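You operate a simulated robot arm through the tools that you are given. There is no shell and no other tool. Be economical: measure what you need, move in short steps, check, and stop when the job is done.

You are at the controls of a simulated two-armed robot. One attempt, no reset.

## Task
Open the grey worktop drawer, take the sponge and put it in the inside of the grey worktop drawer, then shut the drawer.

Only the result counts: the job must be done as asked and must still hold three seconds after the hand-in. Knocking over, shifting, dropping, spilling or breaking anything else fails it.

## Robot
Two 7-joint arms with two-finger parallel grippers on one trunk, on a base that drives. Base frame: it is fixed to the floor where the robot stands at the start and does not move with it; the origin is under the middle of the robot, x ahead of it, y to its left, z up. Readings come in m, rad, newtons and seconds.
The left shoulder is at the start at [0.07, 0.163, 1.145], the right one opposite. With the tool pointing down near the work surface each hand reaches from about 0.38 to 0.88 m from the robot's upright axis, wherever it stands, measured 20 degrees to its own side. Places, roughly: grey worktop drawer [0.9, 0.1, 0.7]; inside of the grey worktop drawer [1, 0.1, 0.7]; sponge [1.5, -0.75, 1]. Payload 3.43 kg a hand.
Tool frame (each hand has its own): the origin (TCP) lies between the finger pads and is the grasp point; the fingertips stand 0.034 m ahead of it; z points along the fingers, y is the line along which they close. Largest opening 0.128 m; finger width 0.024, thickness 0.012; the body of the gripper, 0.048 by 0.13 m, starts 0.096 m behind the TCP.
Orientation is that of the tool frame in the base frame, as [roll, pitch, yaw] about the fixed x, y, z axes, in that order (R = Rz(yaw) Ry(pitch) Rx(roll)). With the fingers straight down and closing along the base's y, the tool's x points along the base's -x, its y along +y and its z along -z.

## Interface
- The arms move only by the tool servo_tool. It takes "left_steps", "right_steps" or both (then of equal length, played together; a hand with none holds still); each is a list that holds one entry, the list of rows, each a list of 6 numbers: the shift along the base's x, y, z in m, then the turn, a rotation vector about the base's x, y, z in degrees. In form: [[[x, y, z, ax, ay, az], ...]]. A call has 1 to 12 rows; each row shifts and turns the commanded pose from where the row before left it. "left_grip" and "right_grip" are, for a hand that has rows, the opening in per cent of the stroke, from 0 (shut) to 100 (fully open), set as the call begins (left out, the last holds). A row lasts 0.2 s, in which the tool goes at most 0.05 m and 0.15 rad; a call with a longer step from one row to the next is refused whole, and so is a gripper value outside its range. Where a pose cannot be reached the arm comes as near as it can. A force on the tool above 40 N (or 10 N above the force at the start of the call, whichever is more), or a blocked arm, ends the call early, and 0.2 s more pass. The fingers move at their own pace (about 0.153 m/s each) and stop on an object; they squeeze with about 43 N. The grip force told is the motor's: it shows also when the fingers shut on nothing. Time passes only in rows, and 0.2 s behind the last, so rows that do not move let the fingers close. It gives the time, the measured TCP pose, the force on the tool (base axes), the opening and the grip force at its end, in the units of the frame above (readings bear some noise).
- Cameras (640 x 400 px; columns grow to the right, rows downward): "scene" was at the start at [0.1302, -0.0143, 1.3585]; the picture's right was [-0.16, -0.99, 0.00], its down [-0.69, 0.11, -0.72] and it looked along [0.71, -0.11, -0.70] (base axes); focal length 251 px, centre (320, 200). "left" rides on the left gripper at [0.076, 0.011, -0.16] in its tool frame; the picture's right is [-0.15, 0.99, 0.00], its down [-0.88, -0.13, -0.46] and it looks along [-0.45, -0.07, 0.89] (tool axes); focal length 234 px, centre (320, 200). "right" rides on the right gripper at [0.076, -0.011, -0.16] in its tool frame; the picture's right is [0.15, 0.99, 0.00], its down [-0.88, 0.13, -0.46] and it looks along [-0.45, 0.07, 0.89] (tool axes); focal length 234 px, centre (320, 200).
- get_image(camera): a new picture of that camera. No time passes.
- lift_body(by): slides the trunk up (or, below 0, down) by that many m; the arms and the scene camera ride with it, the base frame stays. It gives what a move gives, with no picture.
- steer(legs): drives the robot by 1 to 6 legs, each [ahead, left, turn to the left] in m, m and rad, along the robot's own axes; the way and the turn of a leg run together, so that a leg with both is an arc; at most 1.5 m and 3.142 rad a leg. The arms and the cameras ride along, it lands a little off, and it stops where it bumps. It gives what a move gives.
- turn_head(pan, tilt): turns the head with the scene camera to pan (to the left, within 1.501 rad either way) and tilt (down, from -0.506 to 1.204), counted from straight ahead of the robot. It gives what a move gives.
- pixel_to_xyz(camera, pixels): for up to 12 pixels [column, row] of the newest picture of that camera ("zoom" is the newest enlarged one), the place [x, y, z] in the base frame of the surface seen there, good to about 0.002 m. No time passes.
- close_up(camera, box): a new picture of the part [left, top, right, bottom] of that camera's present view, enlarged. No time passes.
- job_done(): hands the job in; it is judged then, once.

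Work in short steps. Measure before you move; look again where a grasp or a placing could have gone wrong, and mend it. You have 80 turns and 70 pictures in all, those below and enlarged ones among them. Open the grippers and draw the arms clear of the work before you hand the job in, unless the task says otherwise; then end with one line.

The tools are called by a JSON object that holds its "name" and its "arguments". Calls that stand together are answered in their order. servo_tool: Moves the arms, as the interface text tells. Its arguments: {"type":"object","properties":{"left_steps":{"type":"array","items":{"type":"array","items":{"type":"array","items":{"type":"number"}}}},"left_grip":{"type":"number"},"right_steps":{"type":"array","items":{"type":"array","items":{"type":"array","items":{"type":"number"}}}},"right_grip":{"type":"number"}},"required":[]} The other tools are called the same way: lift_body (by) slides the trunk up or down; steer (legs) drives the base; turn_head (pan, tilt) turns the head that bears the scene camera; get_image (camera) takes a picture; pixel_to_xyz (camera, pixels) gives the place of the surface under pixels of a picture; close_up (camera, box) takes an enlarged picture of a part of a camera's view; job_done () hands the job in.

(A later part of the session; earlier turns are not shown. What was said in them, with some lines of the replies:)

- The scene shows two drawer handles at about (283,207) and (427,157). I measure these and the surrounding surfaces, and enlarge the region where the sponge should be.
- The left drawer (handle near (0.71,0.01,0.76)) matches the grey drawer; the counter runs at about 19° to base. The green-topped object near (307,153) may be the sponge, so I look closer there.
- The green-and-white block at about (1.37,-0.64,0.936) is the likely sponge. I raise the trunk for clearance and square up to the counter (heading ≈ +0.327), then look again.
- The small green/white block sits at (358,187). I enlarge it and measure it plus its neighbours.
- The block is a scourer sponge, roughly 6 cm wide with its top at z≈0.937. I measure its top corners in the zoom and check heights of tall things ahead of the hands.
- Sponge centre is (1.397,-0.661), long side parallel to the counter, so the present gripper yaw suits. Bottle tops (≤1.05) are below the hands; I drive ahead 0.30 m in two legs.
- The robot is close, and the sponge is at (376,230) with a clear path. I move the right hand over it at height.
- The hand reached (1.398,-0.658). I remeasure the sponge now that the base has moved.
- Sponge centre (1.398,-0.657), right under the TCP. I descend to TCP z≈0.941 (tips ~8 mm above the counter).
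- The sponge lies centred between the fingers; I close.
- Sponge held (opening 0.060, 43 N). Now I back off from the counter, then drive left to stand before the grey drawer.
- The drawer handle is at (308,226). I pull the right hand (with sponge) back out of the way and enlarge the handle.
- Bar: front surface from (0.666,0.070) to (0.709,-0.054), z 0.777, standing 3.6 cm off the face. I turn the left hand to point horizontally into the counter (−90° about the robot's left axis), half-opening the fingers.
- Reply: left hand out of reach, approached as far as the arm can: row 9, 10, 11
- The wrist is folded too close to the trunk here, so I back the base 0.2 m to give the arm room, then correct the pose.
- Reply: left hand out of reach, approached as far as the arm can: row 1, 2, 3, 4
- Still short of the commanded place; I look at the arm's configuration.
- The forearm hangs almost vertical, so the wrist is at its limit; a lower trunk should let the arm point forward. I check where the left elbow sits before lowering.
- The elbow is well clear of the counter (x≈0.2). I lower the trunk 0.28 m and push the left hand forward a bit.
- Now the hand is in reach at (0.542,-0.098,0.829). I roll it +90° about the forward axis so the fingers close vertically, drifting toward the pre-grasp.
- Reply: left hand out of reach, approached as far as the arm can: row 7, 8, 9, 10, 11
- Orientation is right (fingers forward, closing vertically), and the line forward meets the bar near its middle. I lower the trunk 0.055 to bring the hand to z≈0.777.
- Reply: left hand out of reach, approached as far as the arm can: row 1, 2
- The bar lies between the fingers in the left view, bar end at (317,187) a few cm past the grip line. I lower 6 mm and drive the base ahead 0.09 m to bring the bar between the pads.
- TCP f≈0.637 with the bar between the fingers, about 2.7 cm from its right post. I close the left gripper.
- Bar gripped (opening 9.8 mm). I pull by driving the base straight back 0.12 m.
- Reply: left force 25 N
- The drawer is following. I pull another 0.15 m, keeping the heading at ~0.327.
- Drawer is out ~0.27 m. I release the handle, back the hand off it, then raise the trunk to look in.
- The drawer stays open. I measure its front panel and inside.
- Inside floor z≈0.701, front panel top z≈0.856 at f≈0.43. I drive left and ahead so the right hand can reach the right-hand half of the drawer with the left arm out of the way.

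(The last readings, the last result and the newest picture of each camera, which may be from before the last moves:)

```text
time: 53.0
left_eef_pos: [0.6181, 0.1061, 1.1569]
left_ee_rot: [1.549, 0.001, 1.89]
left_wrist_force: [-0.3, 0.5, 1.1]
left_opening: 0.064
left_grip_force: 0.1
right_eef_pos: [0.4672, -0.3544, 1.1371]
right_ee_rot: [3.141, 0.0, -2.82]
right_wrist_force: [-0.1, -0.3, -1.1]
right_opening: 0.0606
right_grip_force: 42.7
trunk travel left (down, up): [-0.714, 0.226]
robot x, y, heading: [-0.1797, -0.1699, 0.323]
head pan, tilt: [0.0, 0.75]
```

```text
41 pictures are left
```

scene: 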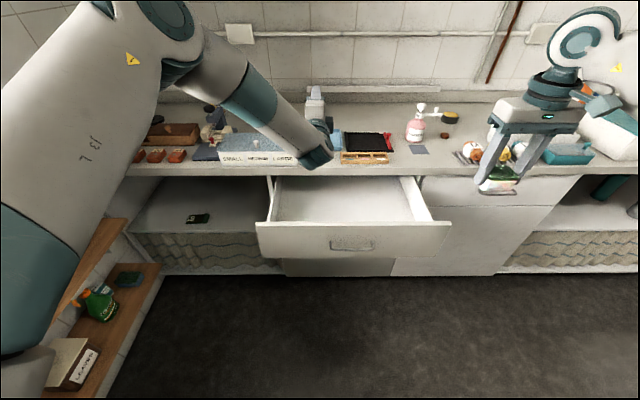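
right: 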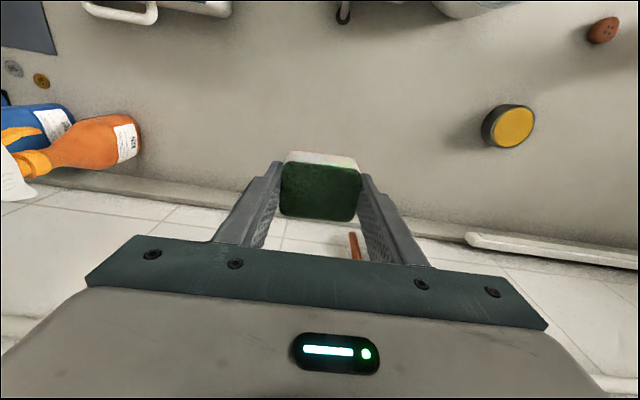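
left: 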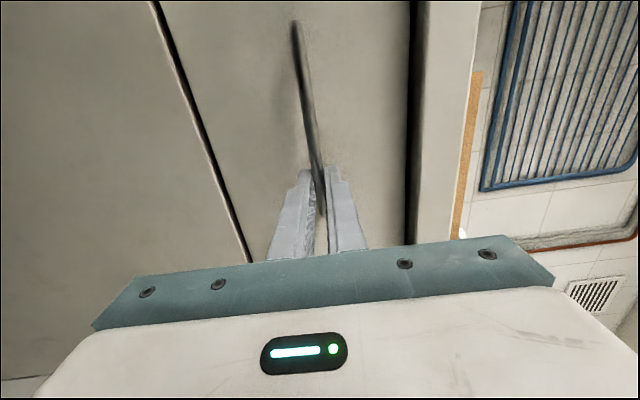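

The empty drawer is clearly visible. I move the right hand over the target (0.646,-0.160) and start down.

{"name": "servo_tool", "arguments": {"right_steps": [[[0.0256, 0.0277, 0, 0, 0, 0], [0.0256, 0.0277, 0, 0, 0, 0], [0.0256, 0.0277, 0, 0, 0, 0], [0.0256, 0.0277, 0, 0, 0, 0], [0.0256, 0.0277, 0, 0, 0, 0], [0.0256, 0.0277, 0, 0, 0, 0], [0.0256, 0.0277, 0, 0, 0, 0], [0, 0, -0.04, 0, 0, 0], [0, 0, -0.04, 0, 0, 0], [0, 0, -0.04, 0, 0, 0], [0, 0, -0.04, 0, 0, 0], [0, 0, 0, 0, 0, 0]]]}}

{"name": "get_image", "arguments": {"camera": "scene"}}

{"name": "get_image", "arguments": {"camera": "right"}}

```text
time: 55.6
left_eef_pos: [0.619, 0.1076, 1.1556]
left_ee_rot: [1.547, 0.002, 1.89]
left_wrist_force: [-0.5, 0.3, -0.4]
left_opening: 0.064
left_grip_force: 0.2
right_eef_pos: [0.6482, -0.1595, 0.9746]
right_ee_rot: [3.141, 0.0, -2.821]
right_wrist_force: [0.4, -0.1, -0.2]
right_opening: 0.0604
right_grip_force: 42.6
trunk travel left (down, up): [-0.714, 0.226]
robot x, y, heading: [-0.1833, -0.1706, 0.326]
head pan, tilt: [0.0, 0.75]
```

```text
40 pictures are left
```

scene: 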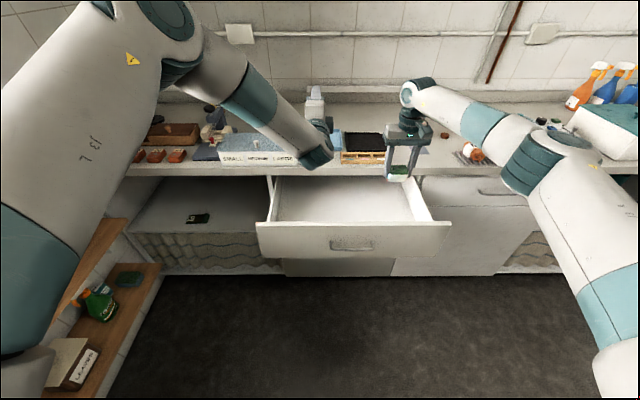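

```text
39 pictures are left
```

right: 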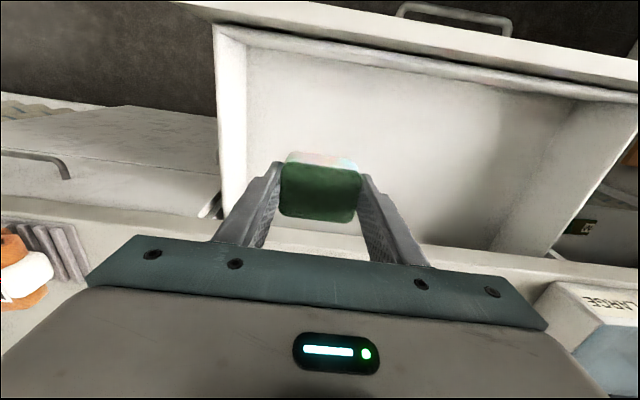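

I check the drawer's right wall, floor and the worktop edge relative to the hand.

{"name": "pixel_to_xyz", "arguments": {"camera": "right", "pixels": [[232, 100], [218, 150], [300, 120], [430, 235], [400, 80], [420, 57], [430, 255], [440, 150]]}}

```text
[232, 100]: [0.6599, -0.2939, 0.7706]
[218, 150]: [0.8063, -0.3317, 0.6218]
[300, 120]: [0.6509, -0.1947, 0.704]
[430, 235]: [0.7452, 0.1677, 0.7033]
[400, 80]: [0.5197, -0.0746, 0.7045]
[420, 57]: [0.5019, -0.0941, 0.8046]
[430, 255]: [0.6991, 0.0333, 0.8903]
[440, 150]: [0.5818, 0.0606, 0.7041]
```

Clearances are ample (right wall t≈0.49, worktop edge f≈0.672, floor z 0.704). I shift 3 cm left and descend to TCP z≈0.755.

{"name": "servo_tool", "arguments": {"right_steps": [[[-0.0097, 0.028, 0, 0, 0, 0], [0, 0, -0.037, 0, 0, 0], [0, 0, -0.037, 0, 0, 0], [0, 0, -0.037, 0, 0, 0], [0, 0, -0.037, 0, 0, 0], [0, 0, -0.037, 0, 0, 0], [0, 0, -0.034, 0, 0, 0], [0, 0, 0, 0, 0, 0]]]}}

{"name": "get_image", "arguments": {"camera": "scene"}}

```text
time: 57.4
left_eef_pos: [0.6197, 0.1062, 1.1558]
left_ee_rot: [1.549, 0.001, 1.887]
left_wrist_force: [-0.5, 0.1, 0.5]
left_opening: 0.0639
left_grip_force: 0.0
right_eef_pos: [0.637, -0.1326, 0.758]
right_ee_rot: [3.139, -0.001, -2.82]
right_wrist_force: [0.7, 0.3, -0.7]
right_opening: 0.0606
right_grip_force: 42.7
trunk travel left (down, up): [-0.714, 0.226]
robot x, y, heading: [-0.1841, -0.171, 0.323]
head pan, tilt: [0.0, 0.75]
```

```text
38 pictures are left
```

scene: 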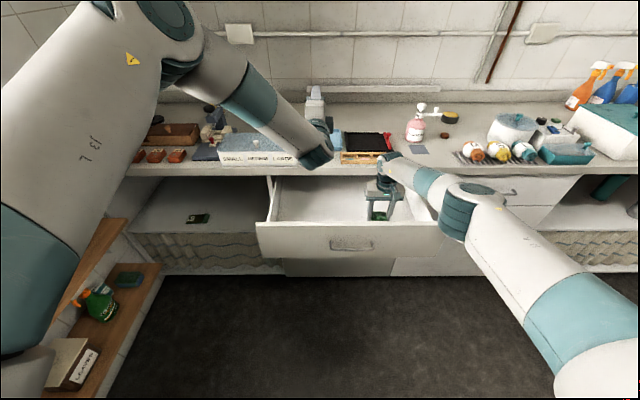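

No contact forces; the sponge bottom is ~1 cm above the floor. I lower 9 mm more and open the right gripper.

{"name": "servo_tool", "arguments": {"right_steps": [[[0, 0, -0.009, 0, 0, 0], [0, 0, 0, 0, 0, 0]]]}}

{"name": "servo_tool", "arguments": {"right_steps": [[[0, 0, 0, 0, 0, 0], [0, 0, 0, 0, 0, 0], [0, 0, 0, 0, 0, 0]]], "right_grip": 90}}

{"name": "get_image", "arguments": {"camera": "right"}}

```text
time: 58.0
left_eef_pos: [0.6194, 0.1068, 1.1566]
left_ee_rot: [1.547, 0.002, 1.888]
left_wrist_force: [0.3, -0.2, 0.4]
left_opening: 0.064
left_grip_force: 0.0
right_eef_pos: [0.6366, -0.1334, 0.7486]
right_ee_rot: [-3.141, 0.002, -2.82]
right_wrist_force: [0.1, -0.1, 0.1]
right_opening: 0.0603
right_grip_force: 43.2
trunk travel left (down, up): [-0.714, 0.226]
robot x, y, heading: [-0.1818, -0.1684, 0.318]
head pan, tilt: [0.0, 0.75]
```

```text
time: 58.8
left_eef_pos: [0.6196, 0.106, 1.1564]
left_ee_rot: [1.548, 0.002, 1.888]
left_wrist_force: [0.1, 0.0, 0.6]
left_opening: 0.0644
left_grip_force: 0.0
right_eef_pos: [0.6365, -0.1317, 0.7484]
right_ee_rot: [3.141, 0.0, -2.821]
right_wrist_force: [0.9, -0.3, 0.2]
right_opening: 0.1151
right_grip_force: 0.0
trunk travel left (down, up): [-0.714, 0.226]
robot x, y, heading: [-0.1802, -0.1697, 0.323]
head pan, tilt: [0.0, 0.75]
```

```text
37 pictures are left
```

right: 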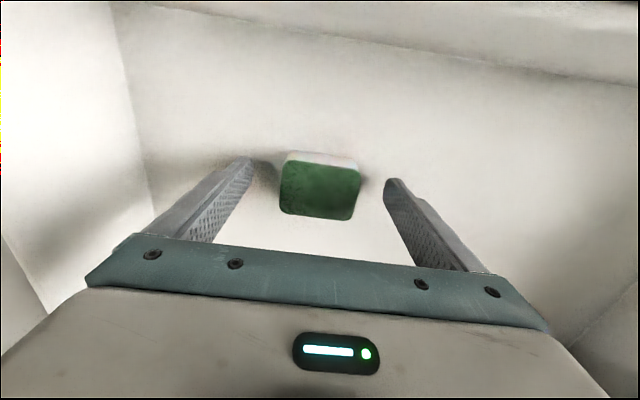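

The sponge sits flat in the drawer, released. I lift the right hand straight out, then draw it back to the side.

{"name": "servo_tool", "arguments": {"right_steps": [[[0, 0, 0.03, 0, 0, 0], [0, 0, 0.045, 0, 0, 0], [0, 0, 0.045, 0, 0, 0], [0, 0, 0.045, 0, 0, 0], [0, 0, 0.045, 0, 0, 0], [0, 0, 0.045, 0, 0, 0], [0, 0, 0.045, 0, 0, 0], [0, 0, 0.045, 0, 0, 0], [0, 0, 0.04, 0, 0, 0]]]}}

{"name": "servo_tool", "arguments": {"right_steps": [[[-0.0246, -0.0315, 0, 0, 0, 0], [-0.0246, -0.0315, 0, 0, 0, 0], [-0.0246, -0.0315, 0, 0, 0, 0], [-0.0246, -0.0315, 0, 0, 0, 0], [-0.0246, -0.0315, 0, 0, 0, 0], [-0.0246, -0.0315, 0, 0, 0, 0], [-0.0246, -0.0315, 0, 0, 0, 0]]]}}

{"name": "get_image", "arguments": {"camera": "scene"}}

```text
time: 60.8
left_eef_pos: [0.62, 0.1068, 1.156]
left_ee_rot: [1.547, 0.001, 1.89]
left_wrist_force: [0.5, 0.1, -0.1]
left_opening: 0.0639
left_grip_force: 0.0
right_eef_pos: [0.6378, -0.1326, 1.1357]
right_ee_rot: [-3.141, 0.001, -2.82]
right_wrist_force: [-0.2, -0.3, -0.6]
right_opening: 0.1153
right_grip_force: 0.0
trunk travel left (down, up): [-0.714, 0.226]
robot x, y, heading: [-0.18, -0.1713, 0.328]
head pan, tilt: [0.0, 0.75]
```

```text
time: 62.4
left_eef_pos: [0.6188, 0.1057, 1.1578]
left_ee_rot: [1.547, -0.001, 1.888]
left_wrist_force: [1.1, 0.0, 0.2]
left_opening: 0.0641
left_grip_force: 0.1
right_eef_pos: [0.4643, -0.356, 1.1341]
right_ee_rot: [3.141, 0.003, -2.82]
right_wrist_force: [-0.9, -0.5, -0.3]
right_opening: 0.1151
right_grip_force: 0.1
trunk travel left (down, up): [-0.714, 0.226]
robot x, y, heading: [-0.1851, -0.1693, 0.325]
head pan, tilt: [0.0, 0.75]
```

```text
36 pictures are left
```

scene: 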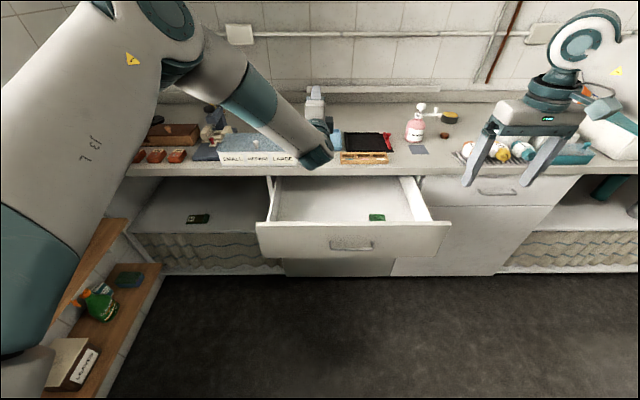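

The sponge lies inside the drawer at (377,217). I close the left fist, back off, centre it on the drawer and lower the trunk to push the panel just above the handle (z≈0.82).

{"name": "servo_tool", "arguments": {"left_steps": [[[0, 0, 0, 0, 0, 0], [0, 0, 0, 0, 0, 0], [0, 0, 0, 0, 0, 0]]], "left_grip": 0}}

{"name": "steer", "arguments": {"legs": [[-0.34, 0, 0], [0, -0.115, 0.003]]}}

{"name": "lift_body", "arguments": {"by": -0.337}}

{"name": "get_image", "arguments": {"camera": "scene"}}

{"name": "get_image", "arguments": {"camera": "left"}}

```text
time: 63.2
left_eef_pos: [0.6201, 0.1065, 1.1554]
left_ee_rot: [1.55, 0.001, 1.888]
left_wrist_force: [-0.6, 0.1, 0.1]
left_opening: 0.0
left_grip_force: 33.2
right_eef_pos: [0.4655, -0.3544, 1.1349]
right_ee_rot: [-3.141, 0.001, -2.822]
right_wrist_force: [0.3, -0.4, -0.5]
right_opening: 0.1152
right_grip_force: 0.0
trunk travel left (down, up): [-0.714, 0.226]
robot x, y, heading: [-0.1795, -0.1766, 0.326]
head pan, tilt: [0.0, 0.75]
```

```text
time: 66.3
left_eef_pos: [0.3359, -0.1026, 1.1559]
left_ee_rot: [1.548, 0.001, 1.898]
left_wrist_force: [0.3, -0.3, 0.6]
left_opening: 0.0001
left_grip_force: 33.5
right_eef_pos: [0.1845, -0.5662, 1.1342]
right_ee_rot: [3.141, 0.001, -2.812]
right_wrist_force: [0.6, 0.7, 0.1]
right_opening: 0.115
right_grip_force: 0.1
trunk travel left (down, up): [-0.714, 0.226]
robot x, y, heading: [-0.4636, -0.3891, 0.325]
head pan, tilt: [0.0, 0.75]
```

```text
time: 69.6
left_eef_pos: [0.3362, -0.1035, 0.8187]
left_ee_rot: [1.548, 0.002, 1.897]
left_wrist_force: [0.7, -0.5, -0.3]
left_opening: 0.0
left_grip_force: 32.9
right_eef_pos: [0.1844, -0.5662, 0.7973]
right_ee_rot: [3.142, 0.001, -2.812]
right_wrist_force: [0.2, -0.3, 0.0]
right_opening: 0.1151
right_grip_force: 0.1
trunk travel left (down, up): [-0.377, 0.563]
robot x, y, heading: [-0.4594, -0.3894, 0.33]
head pan, tilt: [0.0, 0.75]
```

```text
35 pictures are left
```

scene: 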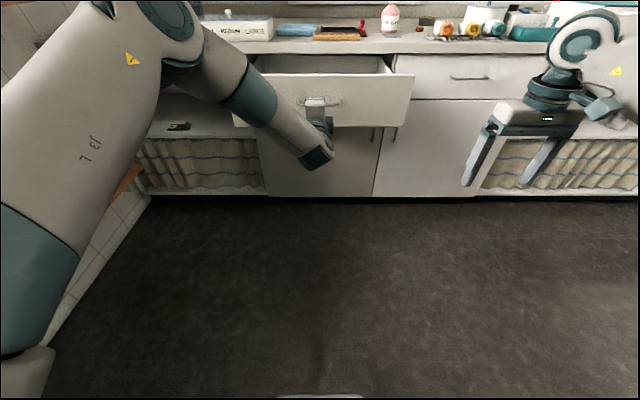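

```text
34 pictures are left
```

left: 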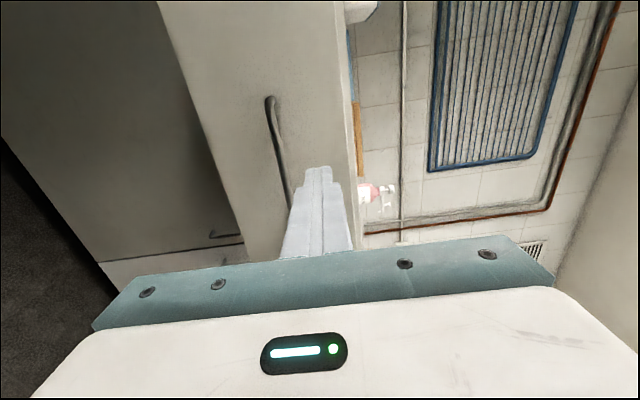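

The fist points at the panel above the handle. I drive ahead 0.25 m gently and check.

{"name": "steer", "arguments": {"legs": [[0.12, 0, 0], [0.13, 0, 0]]}}

{"name": "get_image", "arguments": {"camera": "scene"}}

```text
time: 71.7
left_eef_pos: [0.5728, -0.0295, 0.8174]
left_ee_rot: [1.55, 0.002, 1.889]
left_wrist_force: [-0.7, -0.1, -0.3]
left_opening: 0.0
left_grip_force: 33.2
right_eef_pos: [0.4206, -0.4902, 0.7972]
right_ee_rot: [-3.141, -0.001, -2.816]
right_wrist_force: [1.0, 0.5, -1.3]
right_opening: 0.1154
right_grip_force: 0.0
trunk travel left (down, up): [-0.377, 0.563]
robot x, y, heading: [-0.2285, -0.3078, 0.324]
head pan, tilt: [0.0, 0.75]
```

```text
33 pictures are left
```

scene: 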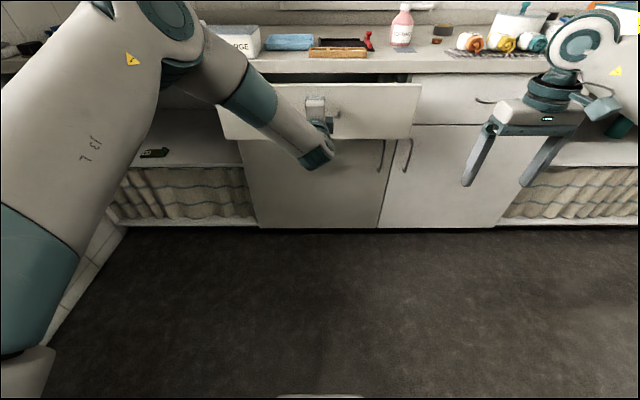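

The drawer is going in; tip at f≈0.566, about 0.12 m remains. I push 0.11 m further.

{"name": "steer", "arguments": {"legs": [[0.11, 0, 0]]}}

{"name": "close_up", "arguments": {"camera": "scene", "box": [200, 30, 440, 180]}}

```text
time: 72.9
left_eef_pos: [0.6746, 0.0063, 0.817]
left_ee_rot: [1.551, 0.0, 1.892]
left_wrist_force: [-0.5, 0.5, -0.5]
left_opening: 0.0
left_grip_force: 33.1
right_eef_pos: [0.5212, -0.4556, 0.7962]
right_ee_rot: [-3.141, 0.0, -2.817]
right_wrist_force: [-0.3, 0.2, -0.1]
right_opening: 0.1155
right_grip_force: 0.1
trunk travel left (down, up): [-0.377, 0.563]
robot x, y, heading: [-0.1235, -0.2784, 0.326]
head pan, tilt: [0.0, 0.75]
```

```text
2.67 times, centred on (320, 105) of scene
```

zoom: 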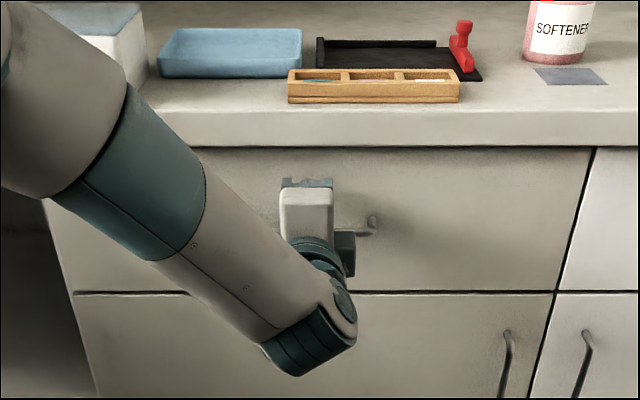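

Tip at f≈0.674, about 1 cm short of shut. I nudge with the arm in small steps; contact force will show when it is home.

{"name": "servo_tool", "arguments": {"left_steps": [[[0.0047, 0.0016, 0, 0, 0, 0], [0.0047, 0.0016, 0, 0, 0, 0], [0.0047, 0.0016, 0, 0, 0, 0], [0.0047, 0.0016, 0, 0, 0, 0], [0, 0, 0, 0, 0, 0]]]}}

{"name": "pixel_to_xyz", "arguments": {"camera": "scene", "pixels": [[380, 110], [380, 150], [400, 110], [430, 100]]}}

```text
time: 74.0
left_eef_pos: [0.6881, 0.0105, 0.8175]
left_ee_rot: [1.553, 0.0, 1.893]
left_wrist_force: [-22.3, -3.6, 4.5]
left_opening: 0.0
left_grip_force: 32.3
right_eef_pos: [0.5171, -0.4565, 0.8001]
right_ee_rot: [-3.141, 0.004, -2.815]
right_wrist_force: [0.1, -0.2, -0.2]
right_opening: 0.1149
right_grip_force: 0.0
trunk travel left (down, up): [-0.377, 0.563]
robot x, y, heading: [-0.1237, -0.2791, 0.326]
head pan, tilt: [0.0, 0.75]
stopped in row 5 (left hand): the force on the tool passed its limit (the readings are from after the stop); the commanded pose is now the measured one
```

```text
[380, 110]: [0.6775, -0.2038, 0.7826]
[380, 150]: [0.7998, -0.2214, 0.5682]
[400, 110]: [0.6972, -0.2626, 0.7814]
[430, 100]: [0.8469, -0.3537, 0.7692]
```

The stop force (>20 N) with the tip at f≈0.688 says the drawer is home. I back off and verify with a fresh picture.

{"name": "steer", "arguments": {"legs": [[-0.25, 0, 0]]}}

{"name": "lift_body", "arguments": {"by": 0.3}}

{"name": "get_image", "arguments": {"camera": "scene"}}

{"name": "close_up", "arguments": {"camera": "scene", "box": [220, 100, 412, 220]}}

```text
time: 75.8
left_eef_pos: [0.4446, -0.0656, 0.816]
left_ee_rot: [1.558, -0.002, 1.9]
left_wrist_force: [0.2, 1.0, 0.3]
left_opening: 0.0001
left_grip_force: 33.2
right_eef_pos: [0.2773, -0.5337, 0.7979]
right_ee_rot: [3.142, 0.0, -2.808]
right_wrist_force: [0.0, -0.1, 0.1]
right_opening: 0.1152
right_grip_force: 0.2
trunk travel left (down, up): [-0.377, 0.563]
robot x, y, heading: [-0.3697, -0.3577, 0.33]
head pan, tilt: [0.0, 0.75]
```

```text
time: 78.8
left_eef_pos: [0.445, -0.0653, 1.1148]
left_ee_rot: [1.559, 0.0, 1.898]
left_wrist_force: [-0.2, -0.3, -0.2]
left_opening: 0.0
left_grip_force: 33.4
right_eef_pos: [0.2777, -0.5341, 1.0983]
right_ee_rot: [-3.141, 0.001, -2.809]
right_wrist_force: [0.5, -0.4, 0.1]
right_opening: 0.115
right_grip_force: 0.0
trunk travel left (down, up): [-0.677, 0.263]
robot x, y, heading: [-0.3722, -0.3563, 0.328]
head pan, tilt: [0.0, 0.75]
```

```text
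31 pictures are left
```

scene: 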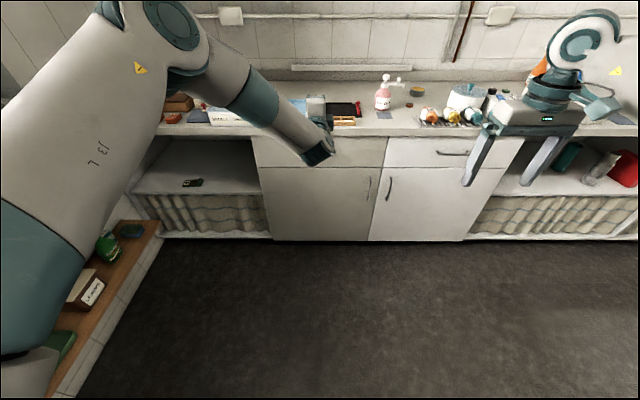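

```text
3.33 times, centred on (316, 160) of scene
```

zoom: 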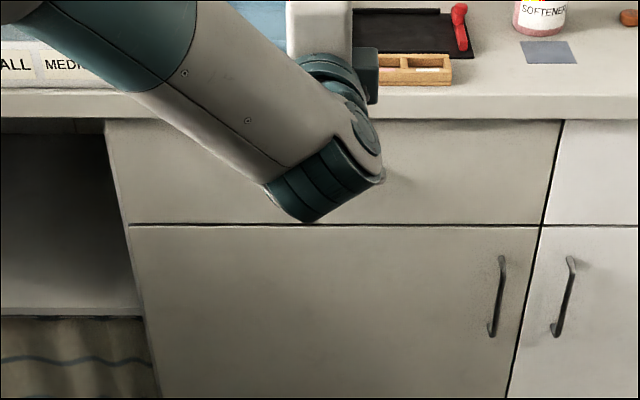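

I compare the drawer face with the door below and the neighbouring drawer, and open the left gripper.

{"name": "pixel_to_xyz", "arguments": {"camera": "zoom", "pixels": [[500, 200], [440, 200], [160, 200], [440, 245], [200, 260], [600, 200], [500, 150]]}}

{"name": "servo_tool", "arguments": {"left_steps": [[[0, 0, 0, 0, 0, 0], [0, 0, 0, 0, 0, 0], [0, 0, 0, 0, 0, 0], [0, 0, 0, 0, 0, 0]]], "left_grip": 100}}

```text
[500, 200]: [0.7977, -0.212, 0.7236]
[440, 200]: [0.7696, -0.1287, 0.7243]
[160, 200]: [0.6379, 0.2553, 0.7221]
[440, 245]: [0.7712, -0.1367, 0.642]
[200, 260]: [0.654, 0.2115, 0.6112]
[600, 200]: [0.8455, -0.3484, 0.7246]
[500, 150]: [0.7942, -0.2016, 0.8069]
```

```text
time: 79.8
left_eef_pos: [0.4458, -0.0664, 1.1154]
left_ee_rot: [1.561, 0.001, 1.9]
left_wrist_force: [0.6, -0.2, 0.5]
left_opening: 0.1278
left_grip_force: 0.0
right_eef_pos: [0.2773, -0.5341, 1.0966]
right_ee_rot: [3.141, -0.001, -2.806]
right_wrist_force: [-0.4, 0.0, -0.6]
right_opening: 0.1152
right_grip_force: 0.1
trunk travel left (down, up): [-0.677, 0.263]
robot x, y, heading: [-0.3698, -0.3578, 0.335]
head pan, tilt: [0.0, 0.75]
```

The drawer face (f≈0.686) is flush with the door below (0.685) and the neighbouring drawer (0.687). Both grippers are open and both arms are clear, so I hand in.

{"name": "job_done", "arguments": {}}

```text
The job is handed in.
```

The sponge is inside the grey worktop drawer and the drawer is shut, its face flush with the door below; I saw nothing else moved, and the job is handed in.
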